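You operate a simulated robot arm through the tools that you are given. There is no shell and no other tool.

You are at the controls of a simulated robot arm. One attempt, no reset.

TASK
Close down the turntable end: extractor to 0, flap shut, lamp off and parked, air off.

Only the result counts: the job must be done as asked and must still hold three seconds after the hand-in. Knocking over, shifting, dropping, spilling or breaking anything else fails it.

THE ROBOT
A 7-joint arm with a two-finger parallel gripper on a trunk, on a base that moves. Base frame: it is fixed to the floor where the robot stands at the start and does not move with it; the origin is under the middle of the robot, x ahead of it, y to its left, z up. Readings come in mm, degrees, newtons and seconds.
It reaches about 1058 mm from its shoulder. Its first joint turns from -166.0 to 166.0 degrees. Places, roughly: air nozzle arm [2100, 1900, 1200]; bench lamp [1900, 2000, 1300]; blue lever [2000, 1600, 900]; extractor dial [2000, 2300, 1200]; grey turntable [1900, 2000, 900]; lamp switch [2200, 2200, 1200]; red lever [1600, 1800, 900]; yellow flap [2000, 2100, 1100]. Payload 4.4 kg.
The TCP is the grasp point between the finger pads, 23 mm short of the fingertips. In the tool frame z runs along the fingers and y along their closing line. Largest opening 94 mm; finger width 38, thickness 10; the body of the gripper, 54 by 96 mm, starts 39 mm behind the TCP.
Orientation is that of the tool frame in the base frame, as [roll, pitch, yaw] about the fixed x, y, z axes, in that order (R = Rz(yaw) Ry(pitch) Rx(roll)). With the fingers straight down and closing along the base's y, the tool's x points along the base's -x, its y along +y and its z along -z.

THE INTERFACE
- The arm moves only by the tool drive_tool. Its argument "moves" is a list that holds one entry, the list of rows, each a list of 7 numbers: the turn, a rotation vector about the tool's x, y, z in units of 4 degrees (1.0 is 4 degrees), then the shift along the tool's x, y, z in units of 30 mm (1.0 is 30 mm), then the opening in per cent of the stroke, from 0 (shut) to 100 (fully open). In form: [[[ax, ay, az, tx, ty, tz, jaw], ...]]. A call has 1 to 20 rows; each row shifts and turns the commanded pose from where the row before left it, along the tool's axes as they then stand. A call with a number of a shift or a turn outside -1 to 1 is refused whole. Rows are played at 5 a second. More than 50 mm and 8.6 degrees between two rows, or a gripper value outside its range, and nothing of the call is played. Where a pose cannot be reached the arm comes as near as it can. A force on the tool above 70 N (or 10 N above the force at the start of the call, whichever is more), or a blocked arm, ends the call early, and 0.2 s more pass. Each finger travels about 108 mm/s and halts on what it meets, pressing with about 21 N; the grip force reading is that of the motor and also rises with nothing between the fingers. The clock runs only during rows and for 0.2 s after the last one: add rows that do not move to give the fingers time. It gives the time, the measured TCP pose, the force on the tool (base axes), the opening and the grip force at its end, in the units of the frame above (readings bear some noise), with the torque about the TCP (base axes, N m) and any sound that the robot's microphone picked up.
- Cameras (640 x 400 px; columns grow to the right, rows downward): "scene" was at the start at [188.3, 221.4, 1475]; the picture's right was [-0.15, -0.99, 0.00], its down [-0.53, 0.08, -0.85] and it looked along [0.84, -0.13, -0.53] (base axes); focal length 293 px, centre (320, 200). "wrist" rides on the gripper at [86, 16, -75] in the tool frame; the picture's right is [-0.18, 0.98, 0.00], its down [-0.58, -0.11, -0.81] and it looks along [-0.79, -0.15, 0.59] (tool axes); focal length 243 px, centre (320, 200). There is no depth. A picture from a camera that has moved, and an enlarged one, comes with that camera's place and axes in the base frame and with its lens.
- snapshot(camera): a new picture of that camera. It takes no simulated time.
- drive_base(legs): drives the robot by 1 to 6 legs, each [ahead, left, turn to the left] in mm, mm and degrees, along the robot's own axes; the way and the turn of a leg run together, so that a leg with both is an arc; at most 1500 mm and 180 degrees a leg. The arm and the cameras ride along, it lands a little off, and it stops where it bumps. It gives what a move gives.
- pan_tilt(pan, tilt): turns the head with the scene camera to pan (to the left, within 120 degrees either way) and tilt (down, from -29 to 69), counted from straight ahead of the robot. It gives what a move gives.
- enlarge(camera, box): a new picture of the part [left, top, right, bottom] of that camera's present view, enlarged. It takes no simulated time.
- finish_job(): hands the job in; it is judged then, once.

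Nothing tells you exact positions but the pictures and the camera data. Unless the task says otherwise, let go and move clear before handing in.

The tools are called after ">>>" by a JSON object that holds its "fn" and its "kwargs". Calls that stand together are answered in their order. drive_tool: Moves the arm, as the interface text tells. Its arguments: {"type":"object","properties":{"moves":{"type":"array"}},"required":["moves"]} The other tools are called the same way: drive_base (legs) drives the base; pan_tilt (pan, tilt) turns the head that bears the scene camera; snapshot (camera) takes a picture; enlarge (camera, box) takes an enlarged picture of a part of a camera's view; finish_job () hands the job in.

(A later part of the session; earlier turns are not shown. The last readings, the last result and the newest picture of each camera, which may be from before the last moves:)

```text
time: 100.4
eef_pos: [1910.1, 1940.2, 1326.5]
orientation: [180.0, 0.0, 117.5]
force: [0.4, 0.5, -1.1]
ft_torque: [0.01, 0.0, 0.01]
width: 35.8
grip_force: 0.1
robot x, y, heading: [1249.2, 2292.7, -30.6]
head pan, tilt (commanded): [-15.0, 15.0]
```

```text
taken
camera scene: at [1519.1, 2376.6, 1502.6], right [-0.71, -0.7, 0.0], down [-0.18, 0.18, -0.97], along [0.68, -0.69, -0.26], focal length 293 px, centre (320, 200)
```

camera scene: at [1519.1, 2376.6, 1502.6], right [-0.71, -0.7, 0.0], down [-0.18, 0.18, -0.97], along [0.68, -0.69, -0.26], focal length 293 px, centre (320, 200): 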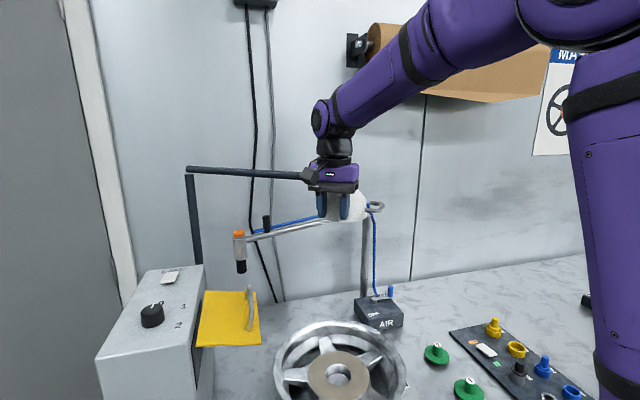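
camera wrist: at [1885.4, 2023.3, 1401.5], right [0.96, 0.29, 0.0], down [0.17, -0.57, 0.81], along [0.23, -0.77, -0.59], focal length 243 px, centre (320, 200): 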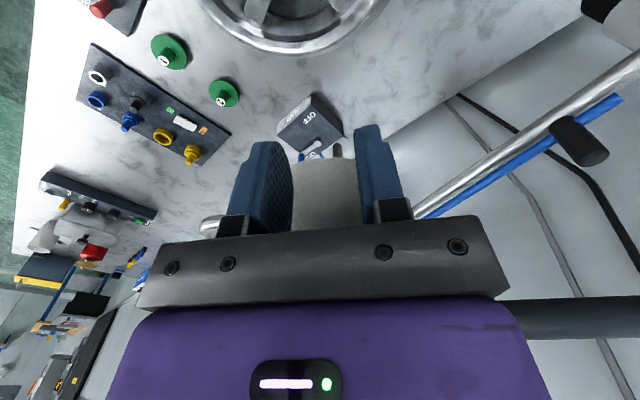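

The lamp follows the fingers freely with almost no force. I'll continue another 20°.

>>> {"fn": "drive_tool", "kwargs": {"moves": [[[0, 0, -0.5, -0.496, -0.07, 0, 38], [0, 0, -0.5, -0.496, -0.07, 0, 38], [0, 0, -0.5, -0.496, -0.07, 0, 38], [0, 0, -0.5, -0.496, -0.07, 0, 38], [0, 0, -0.5, -0.496, -0.07, 0, 38], [0, 0, -0.5, -0.496, -0.07, 0, 38], [0, 0, -0.5, -0.496, -0.07, 0, 38], [0, 0, -0.5, -0.496, -0.07, 0, 38], [0, 0, -0.5, -0.496, -0.07, 0, 38], [0, 0, -0.5, -0.496, -0.07, 0, 38], [0, 0, 0, 0, 0, 0, 38]]]}}

>>> {"fn": "snapshot", "kwargs": {"camera": "wrist"}}

>>> {"fn": "snapshot", "kwargs": {"camera": "scene"}}

```text
time: 101.3
eef_pos: [1923.8, 1903.5, 1328.3]
orientation: [-179.9, -1.0, 124.7]
force: [-22.7, 21.4, 15.9]
ft_torque: [0.15, 0.5, -0.73]
width: 38.7
grip_force: 3.6
robot x, y, heading: [1251.5, 2292.2, -30.6]
head pan, tilt (commanded): [-15.0, 15.0]
stopped in row 4: the force on the tool passed its limit at 87 N (the readings are from after the stop); the commanded pose is now the measured one
```

```text
taken
camera wrist: at [1890.0, 1984.1, 1404.6], right [0.91, 0.41, -0.01], down [0.25, -0.55, 0.8], along [0.32, -0.73, -0.61], focal length 243 px, centre (320, 200)
```

wrist: 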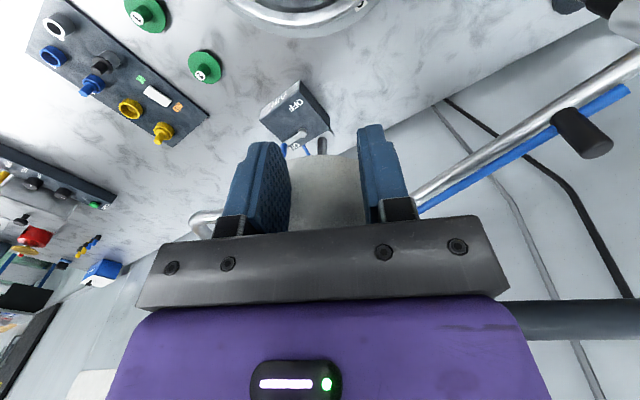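

```text
taken
camera scene: at [1516.6, 2379.2, 1502.8], right [-0.71, -0.7, 0.0], down [-0.18, 0.18, -0.97], along [0.68, -0.69, -0.26], focal length 293 px, centre (320, 200)
```

scene: 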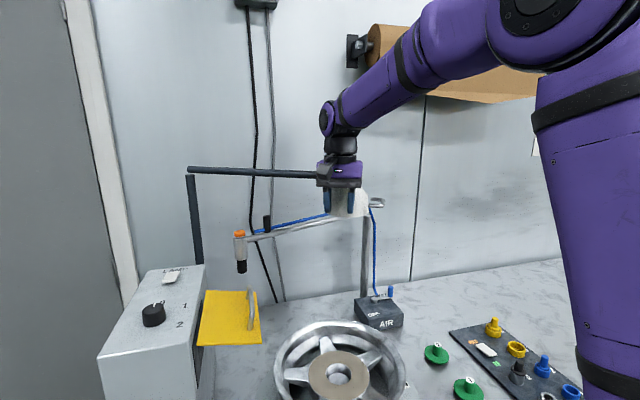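

The lamp stopped hard at about 211° – that is its hinge stop on this side, still near the turntable's edge, so parking must be the other way, round past the extractor. I'll back off and rise clear of the lamp first.

>>> {"fn": "drive_tool", "kwargs": {"moves": [[[0, 0, 0, 0.5, 0, 0, 38], [0, 0, 0, 1, 0, 0, 38], [0, 0, 0, 1, 0, 0, 38], [0, 0, 0, 0, 0, -1, 38], [0, 0, 0, 0, 0, -1, 38], [0, 0, 0, 0, 0, -1, 38], [0, 0, 0, 0, 0, -1, 38], [0, 0, 0, 0, 0, -1, 38], [0, 0, 0, 0, 0, 0, 38]]]}}

>>> {"fn": "snapshot", "kwargs": {"camera": "wrist"}}

>>> {"fn": "enlarge", "kwargs": {"camera": "scene", "box": [170, 140, 430, 310]}}

```text
time: 103.3
eef_pos: [1886.2, 1961.3, 1479.5]
orientation: [-179.8, -1.1, 124.5]
force: [0.6, 0.1, 0.2]
ft_torque: [-0.01, 0.0, 0.0]
width: 35.8
grip_force: 0.1
robot x, y, heading: [1248.6, 2293.2, -30.5]
head pan, tilt (commanded): [-15.0, 15.0]
```

```text
taken
camera wrist: at [1850.8, 2040.5, 1555.1], right [0.91, 0.41, -0.01], down [0.25, -0.55, 0.8], along [0.32, -0.73, -0.61], focal length 243 px, centre (320, 200)
```

wrist: 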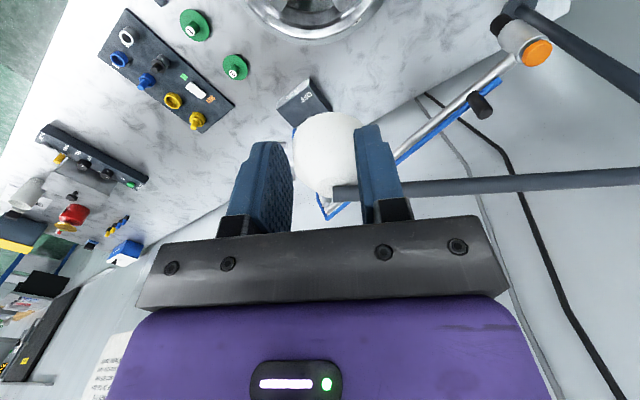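

```text
2.35 times, centred on (300, 225) of scene
camera zoom: at [1518.6, 2377.3, 1502.6], right [-0.71, -0.7, 0.0], down [-0.18, 0.18, -0.97], along [0.68, -0.69, -0.26], focal length 688 px, centre (367, 141)
```

zoom: 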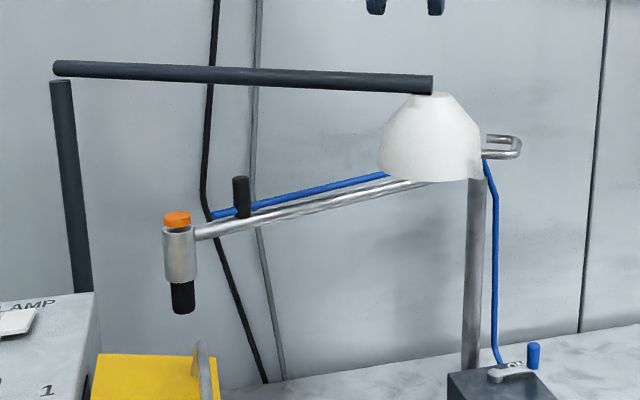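

The lamp now rests at about 210° from its post. I'll grip-cradle the horizontal lamp arm from above instead, so I can swing it the other way; first turning the hand so the fingers straddle the arm.

>>> {"fn": "drive_tool", "kwargs": {"moves": [[[0, -0.27, -1, 0, 0, 0, 60], [0, 0, -1, 0, 0, 0, 60], [0, 0, -1, 0, 0, 0, 60], [0, 0, -1, 0, 0, 0, 60], [0, 0, -1, 0, 0, 0, 60], [0, 0, -1, 0, 0, 0, 60], [0, 0, -1, 0, 0, 0, 60], [0, 0, -1, 0, 0, 0, 60], [0, 0, -1, 0, 0, 0, 60], [0, 0, -1, 0, 0, 0, 60], [0, 0, -1, 0, 0, 0, 60], [0, 0, -1, 0, 0, 0, 60], [0, 0, -1, 0, 0, 0, 60], [0, 0, -1, 0, 0, 0, 60], [0, 0, -1, 0, 0, 0, 60], [0, 0, -1, 0, 0, 0, 60], [0, 0, -1, 0, 0, 0, 60], [0, 0, -1, 0, 0, 0, 60], [0, 0, -1, 0, 0, 0, 60], [0, 0, -1, 0, 0, 0, 60]]]}}

>>> {"fn": "snapshot", "kwargs": {"camera": "wrist"}}

>>> {"fn": "snapshot", "kwargs": {"camera": "scene"}}

```text
time: 107.5
eef_pos: [1885.1, 1962.2, 1477.2]
orientation: [180.0, -0.1, -155.3]
force: [0.1, 0.4, 0.3]
ft_torque: [0.0, -0.02, 0.0]
width: 56.5
grip_force: 0.1
robot x, y, heading: [1250.3, 2291.6, -30.5]
head pan, tilt (commanded): [-15.0, 15.0]
```

```text
taken
camera wrist: at [1800.7, 1940.0, 1553.1], right [-0.24, 0.97, 0.0], down [0.57, 0.15, 0.81], along [0.78, 0.2, -0.59], focal length 243 px, centre (320, 200)
```

wrist: 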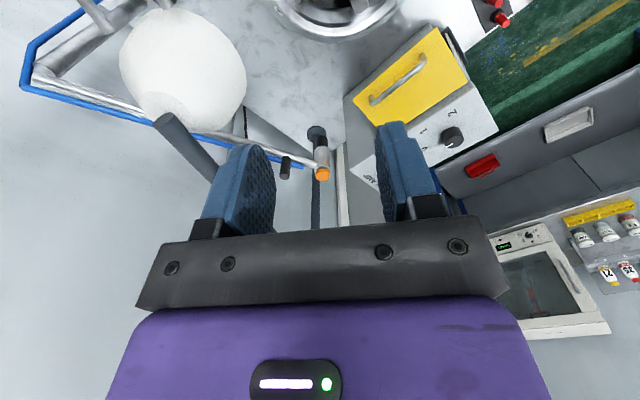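

```text
taken
camera scene: at [1518.6, 2377.3, 1502.6], right [-0.71, -0.7, 0.0], down [-0.18, 0.18, -0.97], along [0.68, -0.69, -0.26], focal length 293 px, centre (320, 200)
```

scene: 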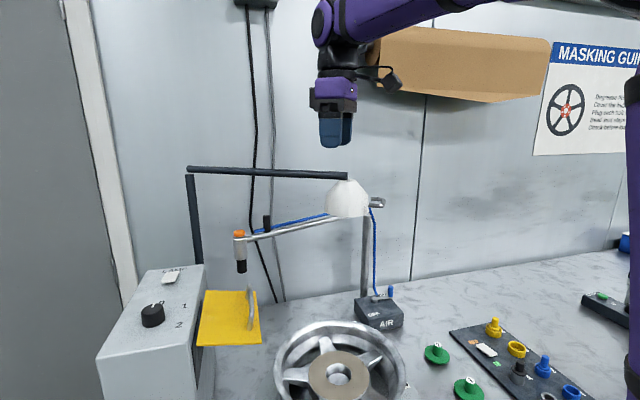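

The arm and lamp are seen clearly from above. I'll move over the arm at 300 mm from its post, aligned with it, and stop with the tips just above it to check.

>>> {"fn": "drive_tool", "kwargs": {"moves": [[[0, 0, -0.7, -0.933, -0.796, 0, 80], [0, 0, -0.7, -0.88, -0.85, 0, 80], [0, 0, 0, -0.83, -0.9, 0, 80], [0, 0, 0, -0.83, -0.9, 0, 80], [0, 0, 0, -0.83, -0.9, 0, 80], [0, 0, 0, 0, 0, 0.9, 80], [0, 0, 0, 0, 0, 0.9, 80], [0, 0, 0, 0, 0, 0, 80]]]}}

>>> {"fn": "snapshot", "kwargs": {"camera": "wrist"}}

>>> {"fn": "enlarge", "kwargs": {"camera": "scene", "box": [170, 100, 430, 270]}}

```text
time: 109.3
eef_pos: [2061.9, 1909.8, 1420.4]
orientation: [-180.0, -0.1, -149.8]
force: [-0.6, 0.3, 0.0]
ft_torque: [-0.03, 0.01, 0.02]
width: 75.0
grip_force: 0.1
robot x, y, heading: [1250.6, 2290.6, -30.7]
head pan, tilt (commanded): [-15.0, 15.0]
```

```text
taken
camera wrist: at [1978.9, 1879.1, 1496.4], right [-0.34, 0.94, 0.0], down [0.56, 0.2, 0.81], along [0.76, 0.27, -0.59], focal length 243 px, centre (320, 200)
```

wrist: 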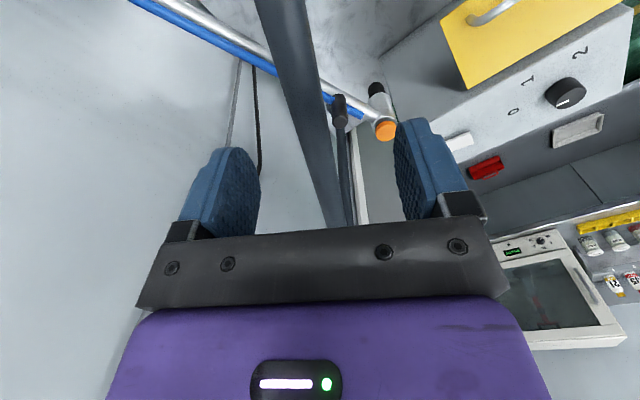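

```text
2.35 times, centred on (300, 185) of scene
camera zoom: at [1518.7, 2377.3, 1502.6], right [-0.71, -0.7, 0.0], down [-0.18, 0.18, -0.97], along [0.68, -0.69, -0.26], focal length 688 px, centre (367, 235)
```

zoom: 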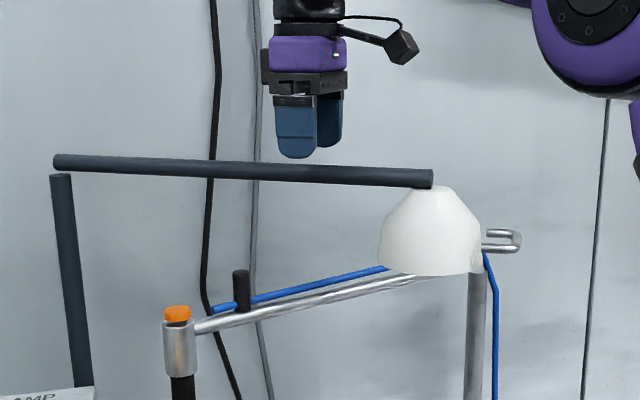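

The arm lies centred between the fingers. I'll lower around it, narrow the fingers to a loose cradle, and see.

>>> {"fn": "drive_tool", "kwargs": {"moves": [[[0, 0, 0, 0, -0.08, 0.5, 80], [0, 0, 0, 0, 0, 0.5, 80], [0, 0, 0, 0, 0, 0.4, 80], [0, 0, 0, 0, 0, 0, 28], [0, 0, 0, 0, 0, 0, 28], [0, 0, 0, 0, 0, 0, 28]]]}}

>>> {"fn": "snapshot", "kwargs": {"camera": "wrist"}}

>>> {"fn": "enlarge", "kwargs": {"camera": "scene", "box": [170, 100, 430, 270]}}

```text
time: 110.7
eef_pos: [2061.7, 1907.9, 1379.9]
orientation: [-180.0, -0.1, -149.8]
force: [0.0, 1.6, 0.2]
ft_torque: [0.01, -0.02, 0.01]
width: 26.5
grip_force: 0.1
robot x, y, heading: [1248.6, 2292.6, -30.5]
head pan, tilt (commanded): [-15.0, 15.0]
```

```text
taken
camera wrist: at [1979.7, 1877.2, 1455.1], right [-0.34, 0.94, 0.0], down [0.56, 0.2, 0.81], along [0.76, 0.27, -0.59], focal length 243 px, centre (320, 200)
```

wrist: 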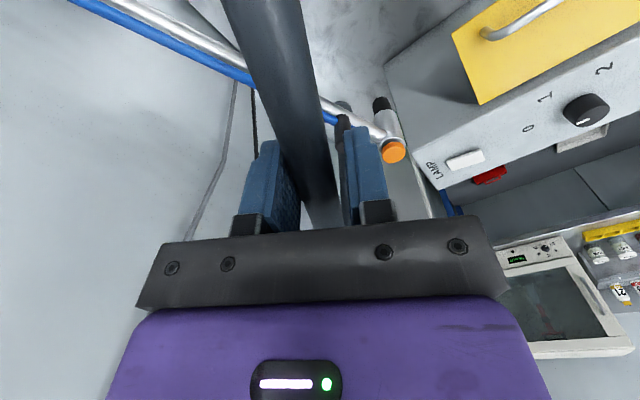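

```text
2.35 times, centred on (300, 185) of scene
camera zoom: at [1518.6, 2377.3, 1502.6], right [-0.71, -0.7, 0.0], down [-0.18, 0.18, -0.97], along [0.68, -0.69, -0.26], focal length 688 px, centre (367, 235)
```

zoom: 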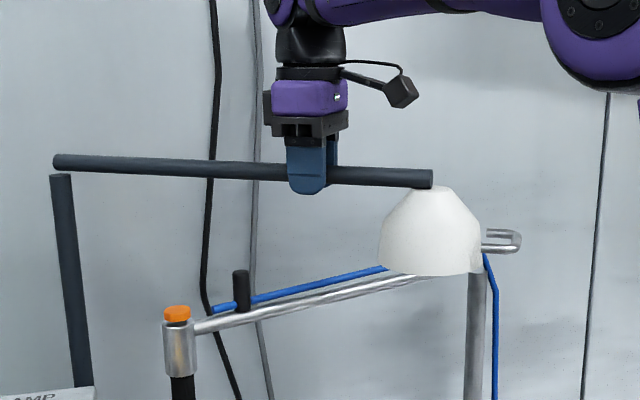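

The lamp arm sits in the cradle. Now I'll swing it clockwise around its post, 36° first, and check.

>>> {"fn": "drive_tool", "kwargs": {"moves": [[[0, 0, 0.4, 0, 0.28, 0, 28], [0, 0, 0.75, -0.0137, 0.5236, 0, 28], [0, 0, 0.75, -0.0137, 0.5236, 0, 28], [0, 0, 0.75, -0.0137, 0.5236, 0, 28], [0, 0, 0.75, -0.0137, 0.5236, 0, 28], [0, 0, 0.75, -0.0137, 0.5236, 0, 28], [0, 0, 0.75, -0.0137, 0.5236, 0, 28], [0, 0, 0.75, -0.0137, 0.5236, 0, 28], [0, 0, 0.75, -0.0137, 0.5236, 0, 28], [0, 0, 0.75, -0.0137, 0.5236, 0, 28], [0, 0, 0.75, -0.0137, 0.5236, 0, 28], [0, 0, 0.75, -0.0137, 0.5236, 0, 28], [0, 0, 0, 0, 0, 0, 28]]]}}

>>> {"fn": "snapshot", "kwargs": {"camera": "wrist"}}

>>> {"fn": "snapshot", "kwargs": {"camera": "scene"}}

```text
time: 113.5
eef_pos: [2020.8, 2079.7, 1382.3]
orientation: [-179.9, -0.2, 175.6]
force: [0.4, 0.0, 0.9]
ft_torque: [-0.01, 0.01, 0.04]
width: 26.1
grip_force: 0.0
robot x, y, heading: [1246.7, 2293.9, -30.6]
head pan, tilt (commanded): [-15.0, 15.0]
```

```text
taken
camera wrist: at [1936.5, 2102.1, 1457.2], right [0.26, 0.97, 0.0], down [0.57, -0.15, 0.81], along [0.78, -0.21, -0.59], focal length 243 px, centre (320, 200)
```

wrist: 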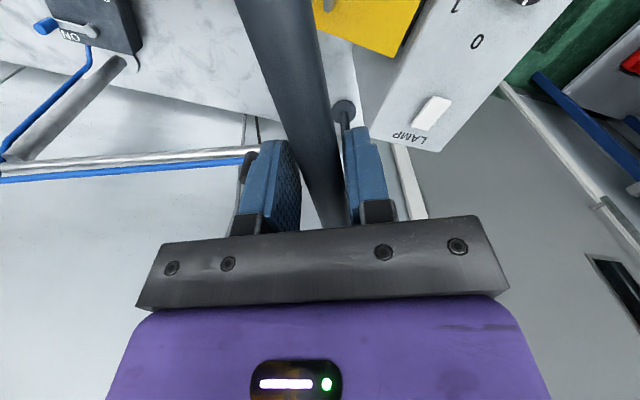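

```text
taken
camera scene: at [1518.6, 2377.3, 1502.6], right [-0.71, -0.7, 0.0], down [-0.18, 0.18, -0.97], along [0.68, -0.69, -0.26], focal length 293 px, centre (320, 200)
```

scene: 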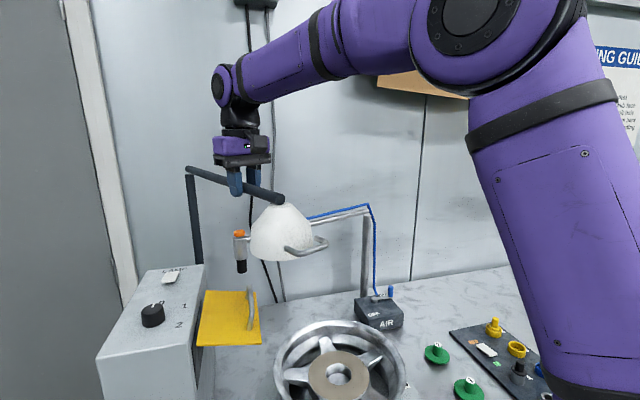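

The lamp passes freely back over the turntable and beyond. I'll continue another 36°.

>>> {"fn": "drive_tool", "kwargs": {"moves": [[[0, 0, 0.75, -0.0137, 0.5236, 0, 28], [0, 0, 0.75, -0.0137, 0.5236, 0, 28], [0, 0, 0.75, -0.0137, 0.5236, 0, 28], [0, 0, 0.75, -0.0137, 0.5236, 0, 28], [0, 0, 0.75, -0.0137, 0.5236, 0, 28], [0, 0, 0.75, -0.0137, 0.5236, 0, 28], [0, 0, 0.75, -0.0137, 0.5236, 0, 28], [0, 0, 0.75, -0.0137, 0.5236, 0, 28], [0, 0, 0.75, -0.0137, 0.5236, 0, 28], [0, 0, 0.75, -0.0137, 0.5236, 0, 28], [0, 0, 0.75, -0.0137, 0.5236, 0, 28], [0, 0, 0.75, -0.0137, 0.5236, 0, 28], [0, 0, 0, 0, 0, 0, 28]]]}}

>>> {"fn": "snapshot", "kwargs": {"camera": "wrist"}}

>>> {"fn": "snapshot", "kwargs": {"camera": "scene"}}

```text
time: 116.3
eef_pos: [2089.8, 2238.3, 1378.9]
orientation: [-179.3, 0.2, 138.9]
force: [-32.1, -28.6, -6.6]
ft_torque: [0.14, 0.26, 0.56]
width: 88.7
grip_force: 21.1
robot x, y, heading: [1251.0, 2288.1, -30.4]
head pan, tilt (commanded): [-15.0, 15.0]
stopped in row 13: the force on the tool passed its limit at 73 N (the readings are from after the stop); the commanded pose is now the measured one
```

```text
taken
camera wrist: at [2035.3, 2307.7, 1454.7], right [0.78, 0.62, -0.01], down [0.37, -0.45, 0.81], along [0.5, -0.64, -0.59], focal length 243 px, centre (320, 200)
```

wrist: 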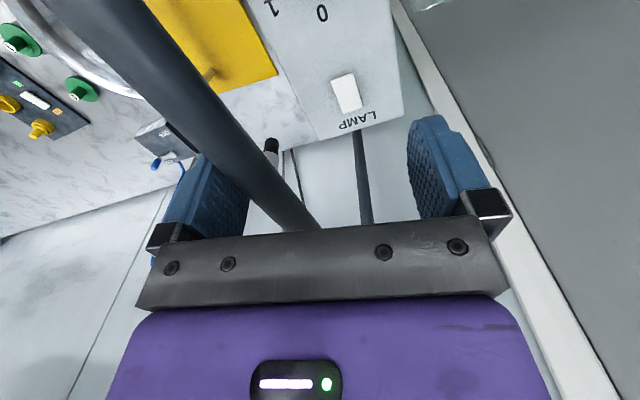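

```text
taken
camera scene: at [1516.2, 2373.8, 1503.1], right [-0.71, -0.7, 0.0], down [-0.18, 0.19, -0.97], along [0.68, -0.69, -0.26], focal length 293 px, centre (320, 200)
```

scene: 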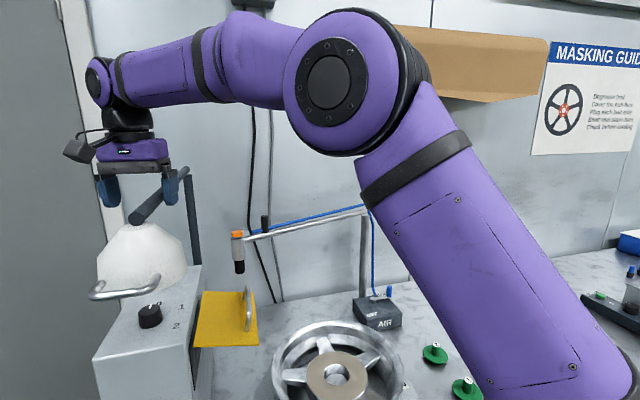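

The lamp arm hit its other stop with the arm square to the wall, lamp over the extractor and well clear of the turntable – that's the parked side. I'll open fully, lift clear and check its angle.

>>> {"fn": "drive_tool", "kwargs": {"moves": [[[0, 0, 0, 0, 0, 0, 100], [0, 0, 0, 0, 0, 0, 100], [0, 0, 0, 0, 0, 0, 100], [0, 0, 0, 0, 0, 0, 100]]]}}

>>> {"fn": "snapshot", "kwargs": {"camera": "wrist"}}

```text
time: 117.3
eef_pos: [2091.2, 2241.4, 1380.2]
orientation: [-179.6, 0.3, 139.1]
force: [-19.5, -39.9, 5.5]
ft_torque: [-0.41, 0.26, 1.31]
width: 94.2
grip_force: 0.7
robot x, y, heading: [1245.0, 2294.4, -30.5]
head pan, tilt (commanded): [-15.0, 15.0]
```

```text
taken
camera wrist: at [2036.4, 2309.6, 1455.0], right [0.78, 0.62, -0.01], down [0.37, -0.46, 0.81], along [0.5, -0.64, -0.59], focal length 243 px, centre (320, 200)
```

wrist: 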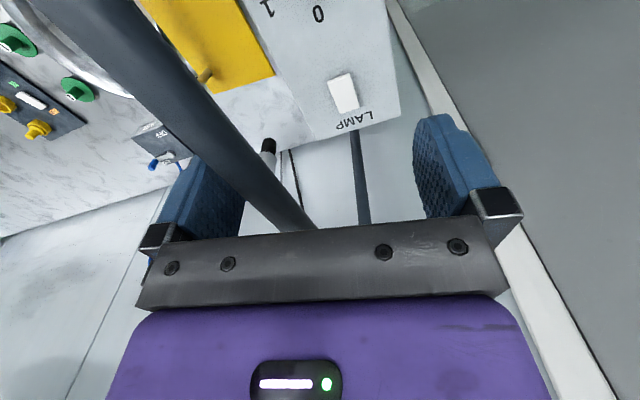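

A finger still leans on the arm. I'll shift the hand 15 mm back off it and then rise.

>>> {"fn": "drive_tool", "kwargs": {"moves": [[[0, 0, 0, 0, -0.3, 0, 100], [0, 0, 0, 0, -0.3, 0, 100], [0, 0, 0, 0, -0.2, 0, 100], [0, 0, 0, 0, 0, 0, 100]]]}}

>>> {"fn": "snapshot", "kwargs": {"camera": "wrist"}}

```text
time: 118.3
eef_pos: [2076.0, 2226.4, 1378.5]
orientation: [-179.6, 0.2, 139.1]
force: [0.3, 0.4, 0.4]
ft_torque: [0.02, -0.01, 0.01]
width: 93.9
grip_force: 0.0
robot x, y, heading: [1247.9, 2292.2, -30.6]
head pan, tilt (commanded): [-15.0, 15.0]
```

```text
taken
camera wrist: at [2021.8, 2295.2, 1454.1], right [0.78, 0.62, -0.01], down [0.37, -0.46, 0.81], along [0.5, -0.63, -0.59], focal length 243 px, centre (320, 200)
```

wrist: 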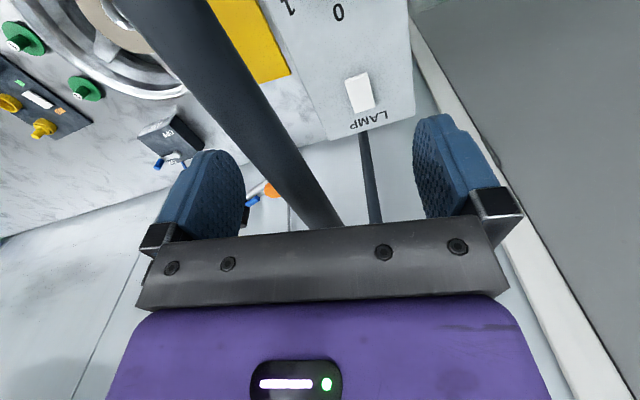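

Free of contact now. Rising straight up clear of the lamp arm.

>>> {"fn": "drive_tool", "kwargs": {"moves": [[[0, 0, 0, 0, 0, -1, 100], [0, 0, 0, 0, 0, -1, 100], [0, 0, 0, 0, 0, -1, 100], [0, 0, 0, 0, 0, 0, 100]]]}}

>>> {"fn": "snapshot", "kwargs": {"camera": "wrist"}}

>>> {"fn": "snapshot", "kwargs": {"camera": "scene"}}

```text
time: 119.3
eef_pos: [2076.4, 2228.7, 1469.3]
orientation: [-179.5, 0.2, 139.2]
force: [-0.2, 0.7, -0.2]
ft_torque: [0.0, 0.01, -0.01]
width: 94.0
grip_force: 0.0
robot x, y, heading: [1248.1, 2295.2, -30.4]
head pan, tilt (commanded): [-15.0, 15.0]
```

```text
taken
camera wrist: at [2022.0, 2298.0, 1544.3], right [0.78, 0.62, -0.01], down [0.37, -0.46, 0.81], along [0.5, -0.63, -0.59], focal length 243 px, centre (320, 200)
```

wrist: 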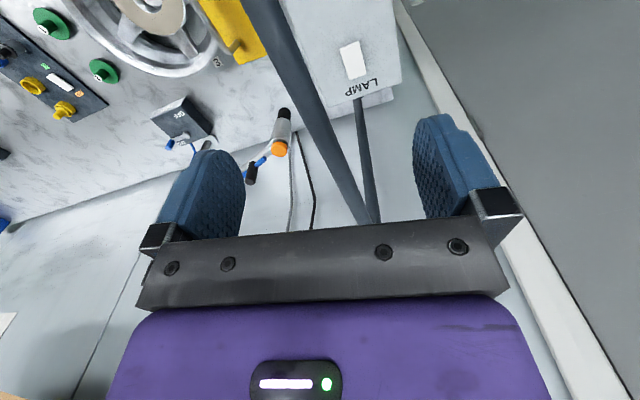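

```text
taken
camera scene: at [1518.5, 2376.2, 1502.6], right [-0.71, -0.7, 0.0], down [-0.18, 0.18, -0.97], along [0.68, -0.69, -0.26], focal length 293 px, centre (320, 200)
```

scene: 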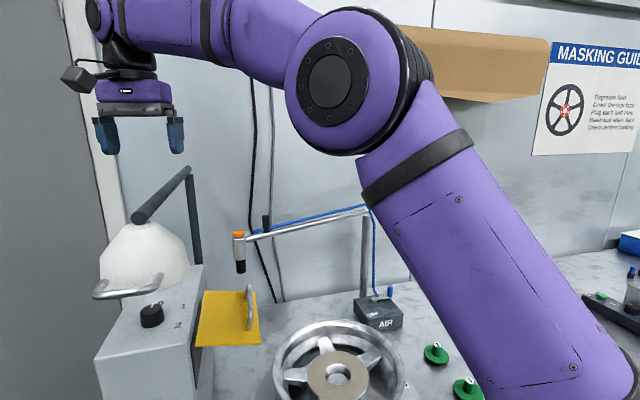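

The lamp now stands over the extractor, clear of the wheel. I'll zoom to measure its angle against the stop.

>>> {"fn": "enlarge", "kwargs": {"camera": "scene", "box": [80, 150, 240, 310]}}

>>> {"fn": "enlarge", "kwargs": {"camera": "wrist", "box": [180, 0, 440, 230]}}

```text
2.50 times, centred on (160, 230) of scene
camera zoom: at [1518.5, 2376.2, 1502.6], right [-0.71, -0.7, 0.0], down [-0.18, 0.18, -0.97], along [0.68, -0.69, -0.26], focal length 732 px, centre (720, 125)
```

zoom: 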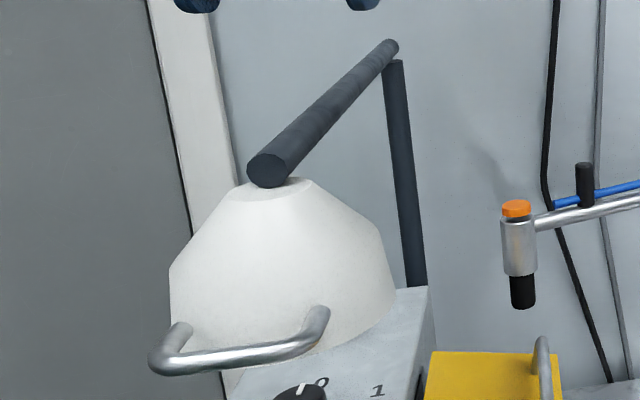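

```text
1.74 times, centred on (310, 115) of wrist
camera zoom: at [2022.0, 2298.0, 1544.3], right [0.78, 0.62, -0.01], down [0.37, -0.46, 0.81], along [0.5, -0.63, -0.59], focal length 422 px, centre (337, 348)
```

zoom: 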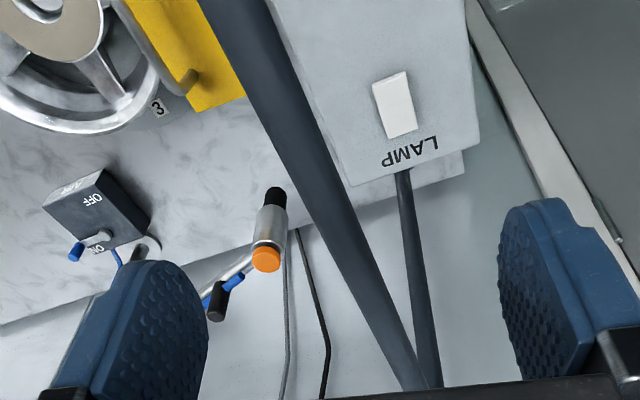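

The lamp is parked at its stop with its handle facing the aisle. Next is the flap: I'll move over to the turntable side of it, square to the box, and look at the flap handle.

>>> {"fn": "drive_tool", "kwargs": {"moves": [[[0, 0, -0.37, 0.07, -0.917, 0, 100], [0, 0, -0.37, 0.07, -0.917, 0, 100], [0, 0, -0.37, 0.07, -0.917, 0, 100], [0, 0, -0.37, 0.07, -0.917, 0, 100], [0, 0, -0.37, 0.07, -0.917, 0, 100], [0, 0, -0.37, 0.07, -0.917, 0, 100], [0, 0, -0.37, 0.07, -0.917, 0, 100], [0, 0, 0, 0, 0, 1, 100], [0, 0, 0, 0, 0, 1, 100], [0, 0, 0, 0, 0, 1, 100], [0, 0, 0, 0, 0, 0, 100]]]}}

>>> {"fn": "snapshot", "kwargs": {"camera": "wrist"}}

>>> {"fn": "snapshot", "kwargs": {"camera": "scene"}}

>>> {"fn": "enlarge", "kwargs": {"camera": "scene", "box": [160, 250, 300, 370]}}

```text
time: 121.7
eef_pos: [1948.9, 2079.3, 1380.3]
orientation: [-179.5, 0.1, 149.6]
force: [0.7, 0.1, -0.3]
ft_torque: [0.05, -0.01, 0.0]
width: 94.0
grip_force: 0.1
robot x, y, heading: [1249.5, 2295.1, -30.5]
head pan, tilt (commanded): [-15.0, 15.0]
```

```text
taken
camera wrist: at [1882.6, 2137.3, 1456.2], right [0.66, 0.75, -0.01], down [0.45, -0.38, 0.81], along [0.61, -0.53, -0.59], focal length 243 px, centre (320, 200)
```

wrist: 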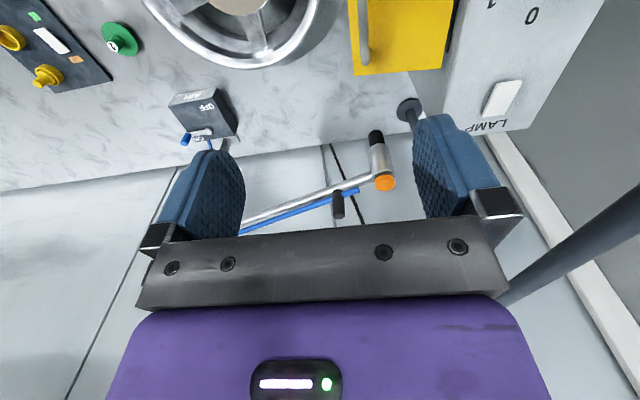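

```text
taken
camera scene: at [1518.5, 2376.3, 1502.6], right [-0.71, -0.7, 0.0], down [-0.18, 0.18, -0.97], along [0.68, -0.69, -0.26], focal length 293 px, centre (320, 200)
```

scene: 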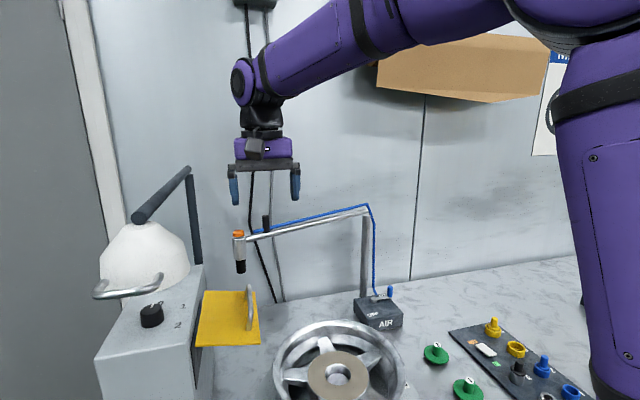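

```text
3.33 times, centred on (230, 310) of scene
camera zoom: at [1518.5, 2376.3, 1502.6], right [-0.71, -0.7, 0.0], down [-0.18, 0.18, -0.97], along [0.68, -0.69, -0.26], focal length 975 px, centre (620, -167)
```

zoom: 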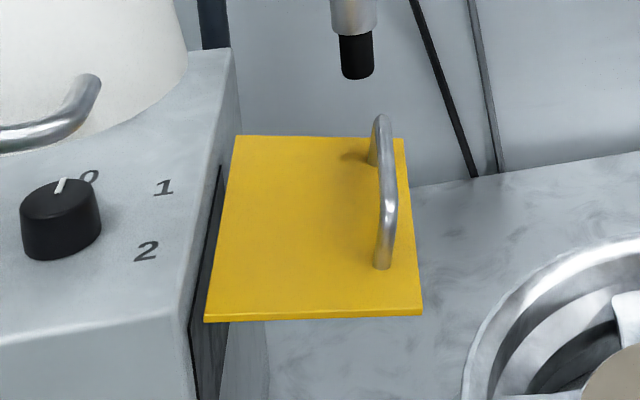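

I see the flap handle at the top of the wrist picture. I'll shift back 90 mm to view it whole.

>>> {"fn": "drive_tool", "kwargs": {"moves": [[[0, 0, 0, 1, 0, 0, 100], [0, 0, 0, 1, 0, 0, 100], [0, 0, 0, 1, 0, 0, 100], [0, 0, 0, 0.7, 0.3, 0, 100], [0, 0, 0, 0, 0, 0, 100]]]}}

>>> {"fn": "snapshot", "kwargs": {"camera": "wrist"}}

>>> {"fn": "enlarge", "kwargs": {"camera": "wrist", "box": [270, 0, 450, 150]}}

```text
time: 122.9
eef_pos: [1858.9, 2143.9, 1379.4]
orientation: [-179.5, 0.0, 149.5]
force: [-0.2, -0.2, 0.5]
ft_torque: [0.01, 0.01, -0.01]
width: 93.9
grip_force: 0.2
robot x, y, heading: [1246.3, 2289.6, -30.7]
head pan, tilt (commanded): [-15.0, 15.0]
```

```text
taken
camera wrist: at [1792.6, 2202.2, 1454.2], right [0.66, 0.75, -0.01], down [0.45, -0.38, 0.81], along [0.61, -0.53, -0.59], focal length 243 px, centre (320, 200)
```

wrist: 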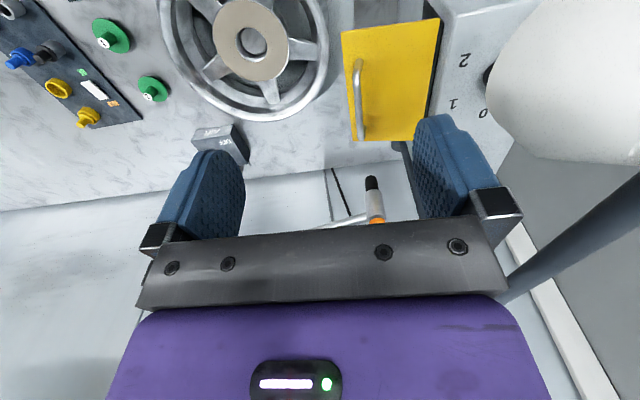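

```text
2.67 times, centred on (360, 75) of wrist
camera zoom: at [1792.6, 2202.2, 1454.2], right [0.66, 0.75, -0.01], down [0.45, -0.38, 0.81], along [0.61, -0.53, -0.59], focal length 647 px, centre (213, 533)
```

zoom: 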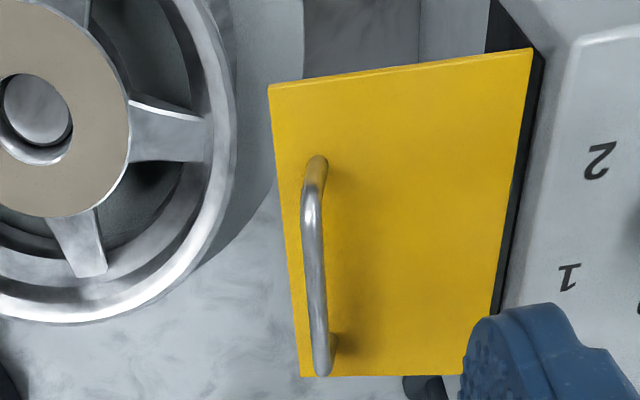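

The flap hinge line is at about z 1146 on the box side, the flap hangs out almost level, and its handle bar is at about (1975, 2109, 1161). I'll go above the bar with the fingers straddling it.

>>> {"fn": "drive_tool", "kwargs": {"moves": [[[0, 0, 0, -0.985, 0.24, 0, 64], [0, 0, 0, -0.985, 0.24, 0, 64], [0, 0, 0, -0.985, 0.24, 0, 64], [0, 0, 0, -0.985, 0.24, 0, 64], [0, 0, 0, 0, 0, 1, 64], [0, 0, 0, 0, 0, 1, 64], [0, 0, 0, 0, 0, 1, 64], [0, 0, 0, 0, 0, 1, 64], [0, 0, 0, 0, 0, 1, 64], [0, 0, 0, 0, 0, 0, 64]]]}}

>>> {"fn": "snapshot", "kwargs": {"camera": "wrist"}}

>>> {"fn": "enlarge", "kwargs": {"camera": "scene", "box": [140, 210, 320, 360]}}

```text
time: 125.1
eef_pos: [1975.9, 2106.6, 1230.2]
orientation: [-179.5, 0.1, 149.5]
force: [0.0, 0.5, -0.6]
ft_torque: [-0.02, 0.0, 0.0]
width: 60.0
grip_force: 0.1
robot x, y, heading: [1248.6, 2291.7, -30.6]
head pan, tilt (commanded): [-15.0, 15.0]
```

```text
taken
camera wrist: at [1909.9, 2165.6, 1304.5], right [0.66, 0.75, -0.01], down [0.45, -0.38, 0.81], along [0.61, -0.53, -0.59], focal length 243 px, centre (320, 200)
```

wrist: 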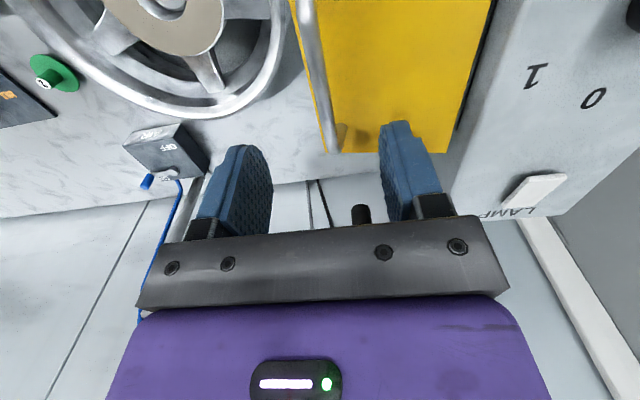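

```text
2.67 times, centred on (230, 285) of scene
camera zoom: at [1518.4, 2376.3, 1502.6], right [-0.71, -0.7, 0.0], down [-0.18, 0.18, -0.97], along [0.68, -0.69, -0.26], focal length 780 px, centre (560, -27)
```

zoom: 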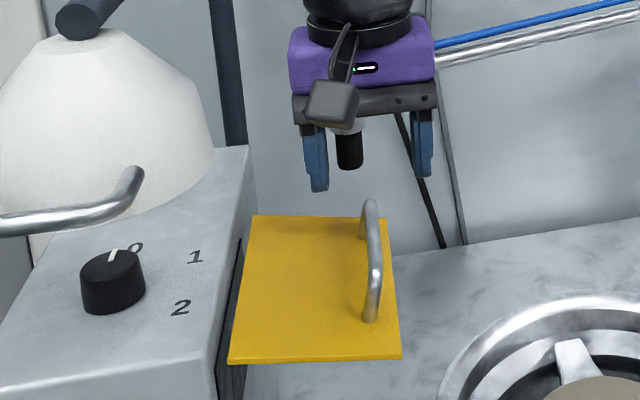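

The bar lies between the fingers, about 4 mm off centre. I'll correct, descend to the bar and close on it.

>>> {"fn": "drive_tool", "kwargs": {"moves": [[[0, 0, 0, 0.3, 0.15, 0.7, 64], [0, 0, 0, 0, 0, 0.7, 64], [0, 0, 0, 0, 0, 0.6, 64], [0, 0, 0, 0, 0, 0, 64]]]}}

>>> {"fn": "snapshot", "kwargs": {"camera": "wrist"}}

>>> {"fn": "enlarge", "kwargs": {"camera": "scene", "box": [140, 210, 320, 360]}}

```text
time: 126.1
eef_pos: [1970.9, 2112.6, 1169.6]
orientation: [-179.6, 0.1, 149.6]
force: [-0.3, 0.4, 0.7]
ft_torque: [-0.02, 0.01, -0.01]
width: 60.0
grip_force: 0.0
robot x, y, heading: [1250.9, 2288.1, -30.3]
head pan, tilt (commanded): [-15.0, 15.0]
```

```text
taken
camera wrist: at [1904.2, 2172.4, 1244.4], right [0.66, 0.75, -0.01], down [0.45, -0.38, 0.81], along [0.61, -0.53, -0.59], focal length 243 px, centre (320, 200)
```

wrist: 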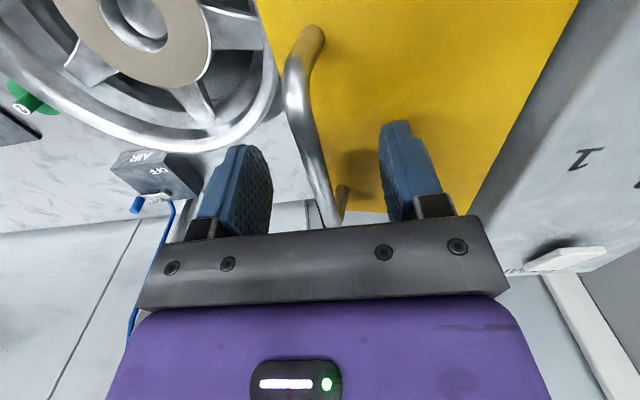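

```text
2.67 times, centred on (230, 285) of scene
camera zoom: at [1518.4, 2376.3, 1502.6], right [-0.71, -0.7, 0.0], down [-0.18, 0.18, -0.97], along [0.68, -0.69, -0.26], focal length 780 px, centre (560, -27)
```

zoom: 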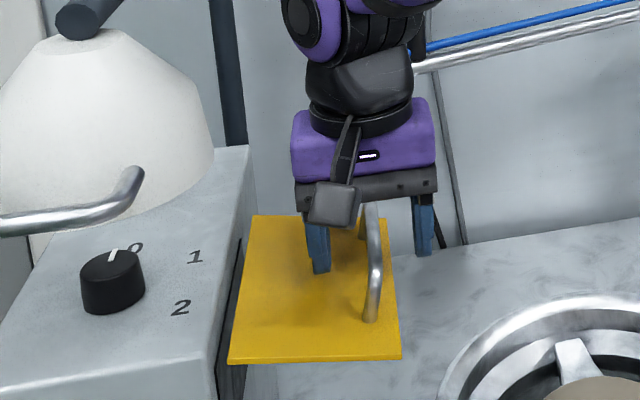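

The bar is centred between the fingers. Closing on it.

>>> {"fn": "drive_tool", "kwargs": {"moves": [[[0, 0, 0, 0, 0, 0, 0], [0, 0, 0, 0, 0, 0, 0], [0, 0, 0, 0, 0, 0, 0], [0, 0, 0, 0, 0, 0, 0]]]}}

>>> {"fn": "snapshot", "kwargs": {"camera": "wrist"}}

```text
time: 127.1
eef_pos: [1969.6, 2113.2, 1169.6]
orientation: [-179.5, 0.0, 149.6]
force: [-3.1, -4.9, 0.3]
ft_torque: [0.1, 0.34, 1.75]
width: 9.9
grip_force: 44.6
robot x, y, heading: [1247.2, 2287.2, -30.5]
head pan, tilt (commanded): [-15.0, 15.0]
```

```text
taken
camera wrist: at [1904.0, 2171.8, 1244.6], right [0.66, 0.75, -0.01], down [0.45, -0.38, 0.81], along [0.61, -0.53, -0.59], focal length 243 px, centre (320, 200)
```

wrist: 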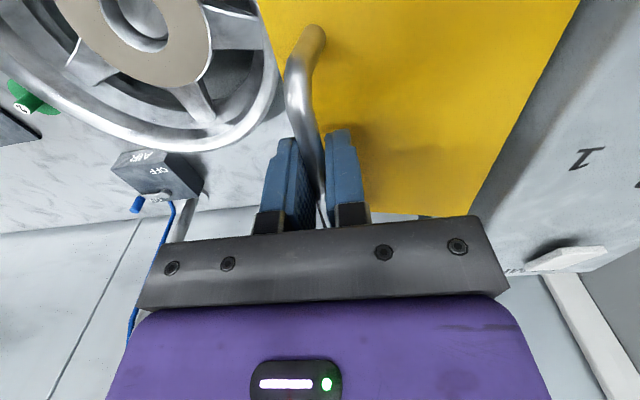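

The bar is held (9.9 mm) with the hand right at the modelled radius from the hinge. I'll start swinging the flap down along the computed arc, four steps first.

>>> {"fn": "drive_tool", "kwargs": {"moves": [[[-1, 0, 0, 0, -0.057, 0.387, 0], [-1, 0, 0, 0, -0.035, 0.389, 0], [-1, 0, 0, 0, -0.014, 0.389, 0], [-1, 0, 0, 0, 0.007, 0.388, 0], [0, 0, 0, 0, 0, 0, 0]]]}}

>>> {"fn": "snapshot", "kwargs": {"camera": "wrist"}}

>>> {"fn": "enlarge", "kwargs": {"camera": "scene", "box": [140, 210, 320, 360]}}

```text
time: 128.3
eef_pos: [1970.3, 2114.7, 1125.5]
orientation: [164.4, 0.2, 149.4]
force: [-0.7, -20.6, -5.7]
ft_torque: [-0.65, -1.15, 1.37]
width: 9.9
grip_force: 45.0
robot x, y, heading: [1249.3, 2288.6, -30.4]
head pan, tilt (commanded): [-15.0, 15.0]
```

```text
taken
camera wrist: at [1893.8, 2154.6, 1202.2], right [0.64, 0.72, 0.26], down [0.34, -0.57, 0.75], along [0.69, -0.39, -0.61], focal length 243 px, centre (320, 200)
```

wrist: 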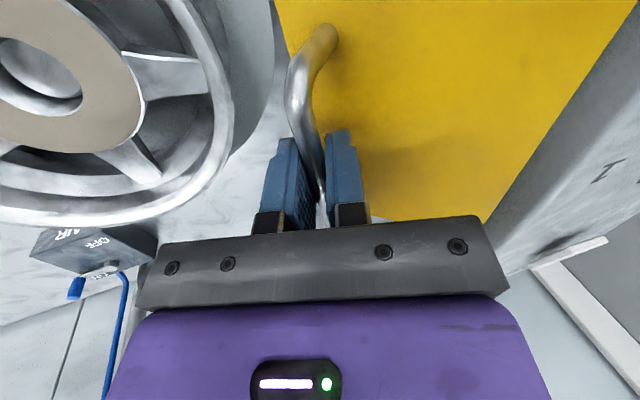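

```text
2.67 times, centred on (230, 285) of scene
camera zoom: at [1518.7, 2375.2, 1502.6], right [-0.71, -0.7, 0.0], down [-0.18, 0.19, -0.97], along [0.68, -0.69, -0.26], focal length 780 px, centre (560, -27)
```

zoom: 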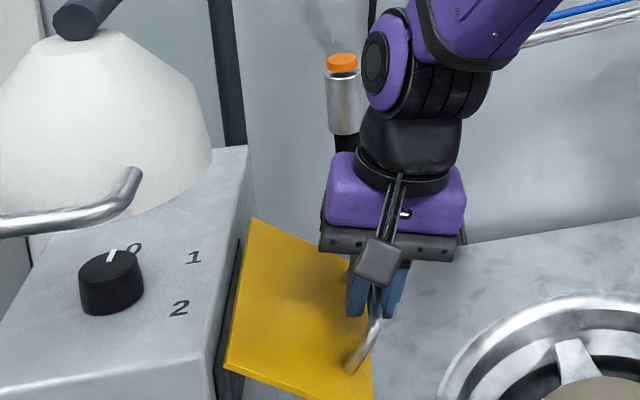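

The flap follows nicely with small forces. Continuing the arc.

>>> {"fn": "drive_tool", "kwargs": {"moves": [[[-1, 0, 0, 0, 0.03, 0.386, 0], [-1, 0, 0, 0, 0.051, 0.383, 0], [-1, 0, 0, 0, 0.072, 0.378, 0], [-1, 0, 0, 0, 0.093, 0.373, 0], [0, 0, 0, 0, 0, 0, 0]]]}}

>>> {"fn": "enlarge", "kwargs": {"camera": "scene", "box": [140, 210, 320, 360]}}

>>> {"fn": "snapshot", "kwargs": {"camera": "wrist"}}

```text
time: 129.5
eef_pos: [1981.6, 2135.3, 1082.5]
orientation: [148.5, -0.1, 149.5]
force: [-4.7, -32.2, -30.9]
ft_torque: [-0.65, -0.8, 1.41]
width: 10.0
grip_force: 44.7
robot x, y, heading: [1246.3, 2293.7, -30.6]
head pan, tilt (commanded): [-15.0, 15.0]
```

```text
2.67 times, centred on (230, 285) of scene
camera zoom: at [1519.3, 2374.5, 1502.5], right [-0.71, -0.7, 0.0], down [-0.18, 0.19, -0.97], along [0.68, -0.69, -0.26], focal length 780 px, centre (560, -27)
```

zoom: 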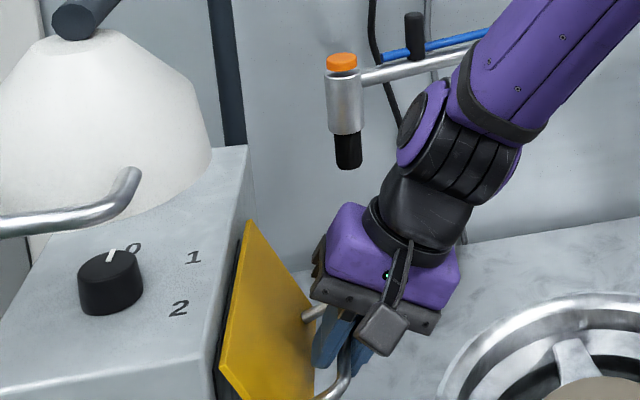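

```text
taken
camera wrist: at [1895.2, 2157.4, 1155.6], right [0.58, 0.63, 0.51], down [0.24, -0.74, 0.63], along [0.77, -0.24, -0.58], focal length 243 px, centre (320, 200)
```

wrist: 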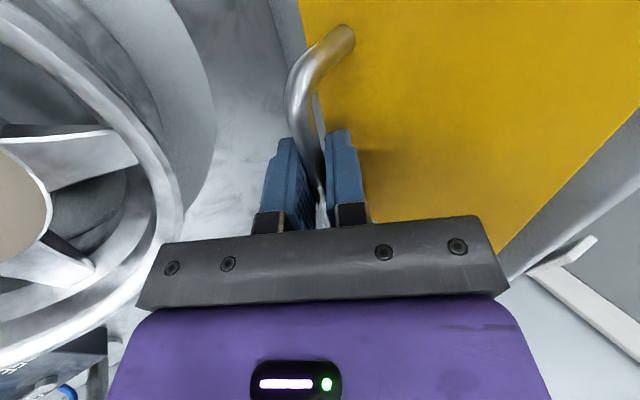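

The flap is nearly down; the load says the true radius is a few mm larger than my arc. I'll add that correction and finish the arc.

>>> {"fn": "drive_tool", "kwargs": {"moves": [[[-1, 0, 0, 0, 0.019, 0.393, 0], [-1, 0, 0, 0, 0.134, 0.358, 0], [-1, 0, 0, 0, 0.153, 0.349, 0], [0, 0, 0, 0, 0, 0, 0]]]}}

>>> {"fn": "enlarge", "kwargs": {"camera": "scene", "box": [140, 210, 320, 360]}}

>>> {"fn": "snapshot", "kwargs": {"camera": "wrist"}}

```text
time: 130.5
eef_pos: [1996.2, 2159.1, 1063.1]
orientation: [136.6, -0.1, 149.6]
force: [3.0, -13.0, -24.7]
ft_torque: [-0.64, -0.94, 1.27]
width: 9.6
grip_force: 45.5
robot x, y, heading: [1244.0, 2295.2, -30.5]
head pan, tilt (commanded): [-15.0, 15.0]
```

```text
2.67 times, centred on (230, 285) of scene
camera zoom: at [1519.5, 2375.6, 1502.4], right [-0.71, -0.7, 0.0], down [-0.18, 0.19, -0.97], along [0.68, -0.69, -0.26], focal length 780 px, centre (560, -27)
```

zoom: 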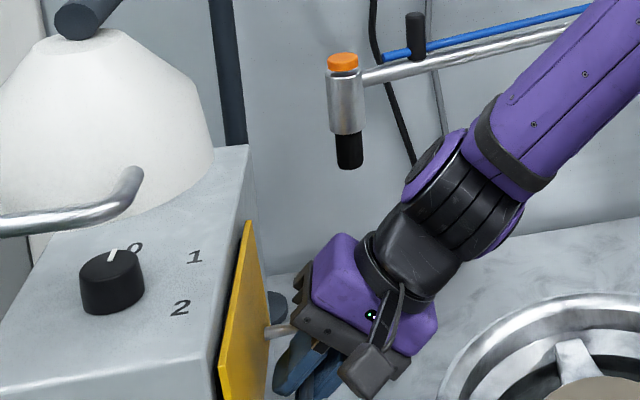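

```text
taken
camera wrist: at [1901.7, 2169.3, 1128.1], right [0.52, 0.52, 0.68], down [0.18, -0.84, 0.51], along [0.84, -0.14, -0.53], focal length 243 px, centre (320, 200)
```

wrist: 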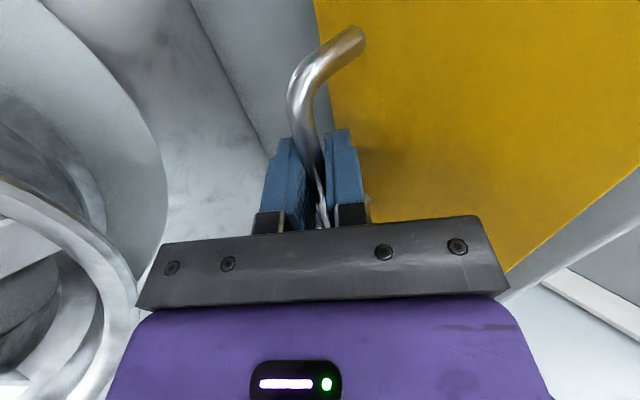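

The flap is almost shut. I'll press it on in small steps until it meets its stop.

>>> {"fn": "drive_tool", "kwargs": {"moves": [[[0, 0, 0, 0, 0.073, 0.147, 0], [0, 0, 0, 0, 0.073, 0.147, 0], [0, 0, 0, 0, 0, 0, 0]]]}}

>>> {"fn": "enlarge", "kwargs": {"camera": "scene", "box": [140, 210, 320, 360]}}

```text
time: 131.3
eef_pos: [1999.2, 2164.2, 1059.4]
orientation: [136.5, 0.0, 149.5]
force: [-36.5, -40.9, -8.8]
ft_torque: [-0.44, -0.42, 1.83]
width: 9.8
grip_force: 45.1
robot x, y, heading: [1246.4, 2286.6, -30.4]
head pan, tilt (commanded): [-15.0, 15.0]
```

```text
2.67 times, centred on (230, 285) of scene
camera zoom: at [1516.8, 2373.8, 1503.0], right [-0.71, -0.7, 0.0], down [-0.18, 0.19, -0.97], along [0.68, -0.69, -0.26], focal length 780 px, centre (560, -27)
```

zoom: 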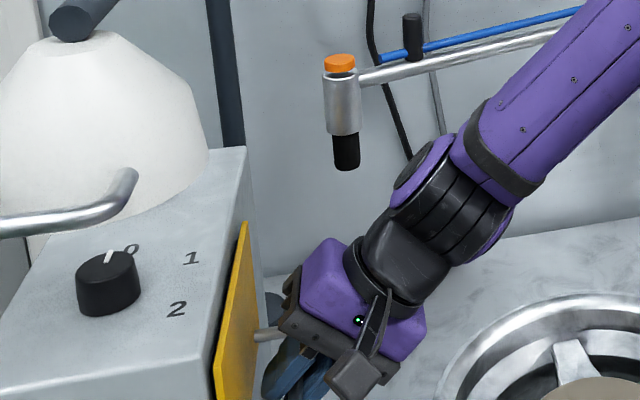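

About 55 N of resistance: the flap is against its stop. I'll open the fingers only a little so they clear the bar, and withdraw along the finger axis.

>>> {"fn": "drive_tool", "kwargs": {"moves": [[[0, 0, 0, 0, 0, 0, 24], [0, 0, 0, 0, 0, 0, 24], [0, 0, 0, 0, 0, -0.3, 24], [0, 0, 0, 0, 0, -0.7, 24], [0, 0, 0, 0, 0, -1, 24], [0, 0, 0, 0, 0, -1, 24], [0, 0, 0, 0, 0, 0, 24]]]}}

>>> {"fn": "enlarge", "kwargs": {"camera": "scene", "box": [140, 210, 320, 360]}}

>>> {"fn": "snapshot", "kwargs": {"camera": "wrist"}}

```text
time: 132.9
eef_pos: [1967.8, 2113.7, 1127.2]
orientation: [136.3, 0.1, 149.7]
force: [-3.7, -3.6, -3.2]
ft_torque: [-0.1, 0.01, 0.11]
width: 25.3
grip_force: 2.7
robot x, y, heading: [1248.3, 2293.0, -30.2]
head pan, tilt (commanded): [-15.0, 15.0]
```

```text
2.67 times, centred on (230, 285) of scene
camera zoom: at [1518.5, 2376.1, 1502.6], right [-0.71, -0.7, 0.0], down [-0.18, 0.18, -0.97], along [0.68, -0.69, -0.26], focal length 780 px, centre (560, -27)
```

zoom: 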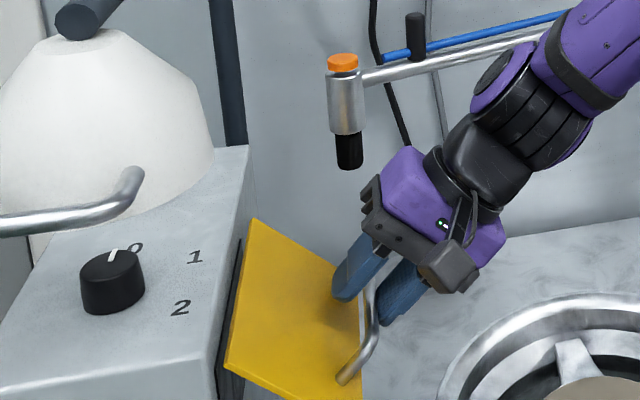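

```text
taken
camera wrist: at [1874.6, 2123.8, 1193.2], right [0.52, 0.52, 0.68], down [0.18, -0.84, 0.51], along [0.84, -0.14, -0.53], focal length 243 px, centre (320, 200)
```

wrist: 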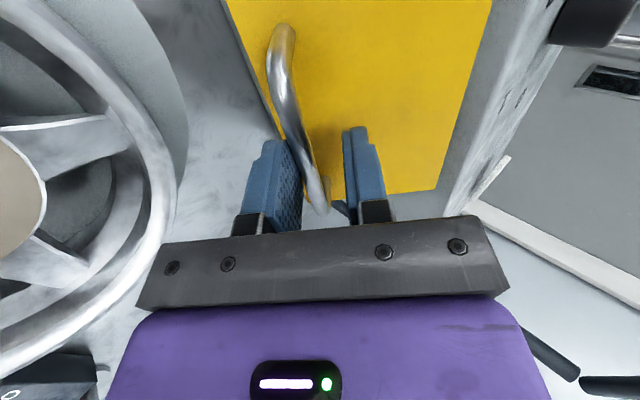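

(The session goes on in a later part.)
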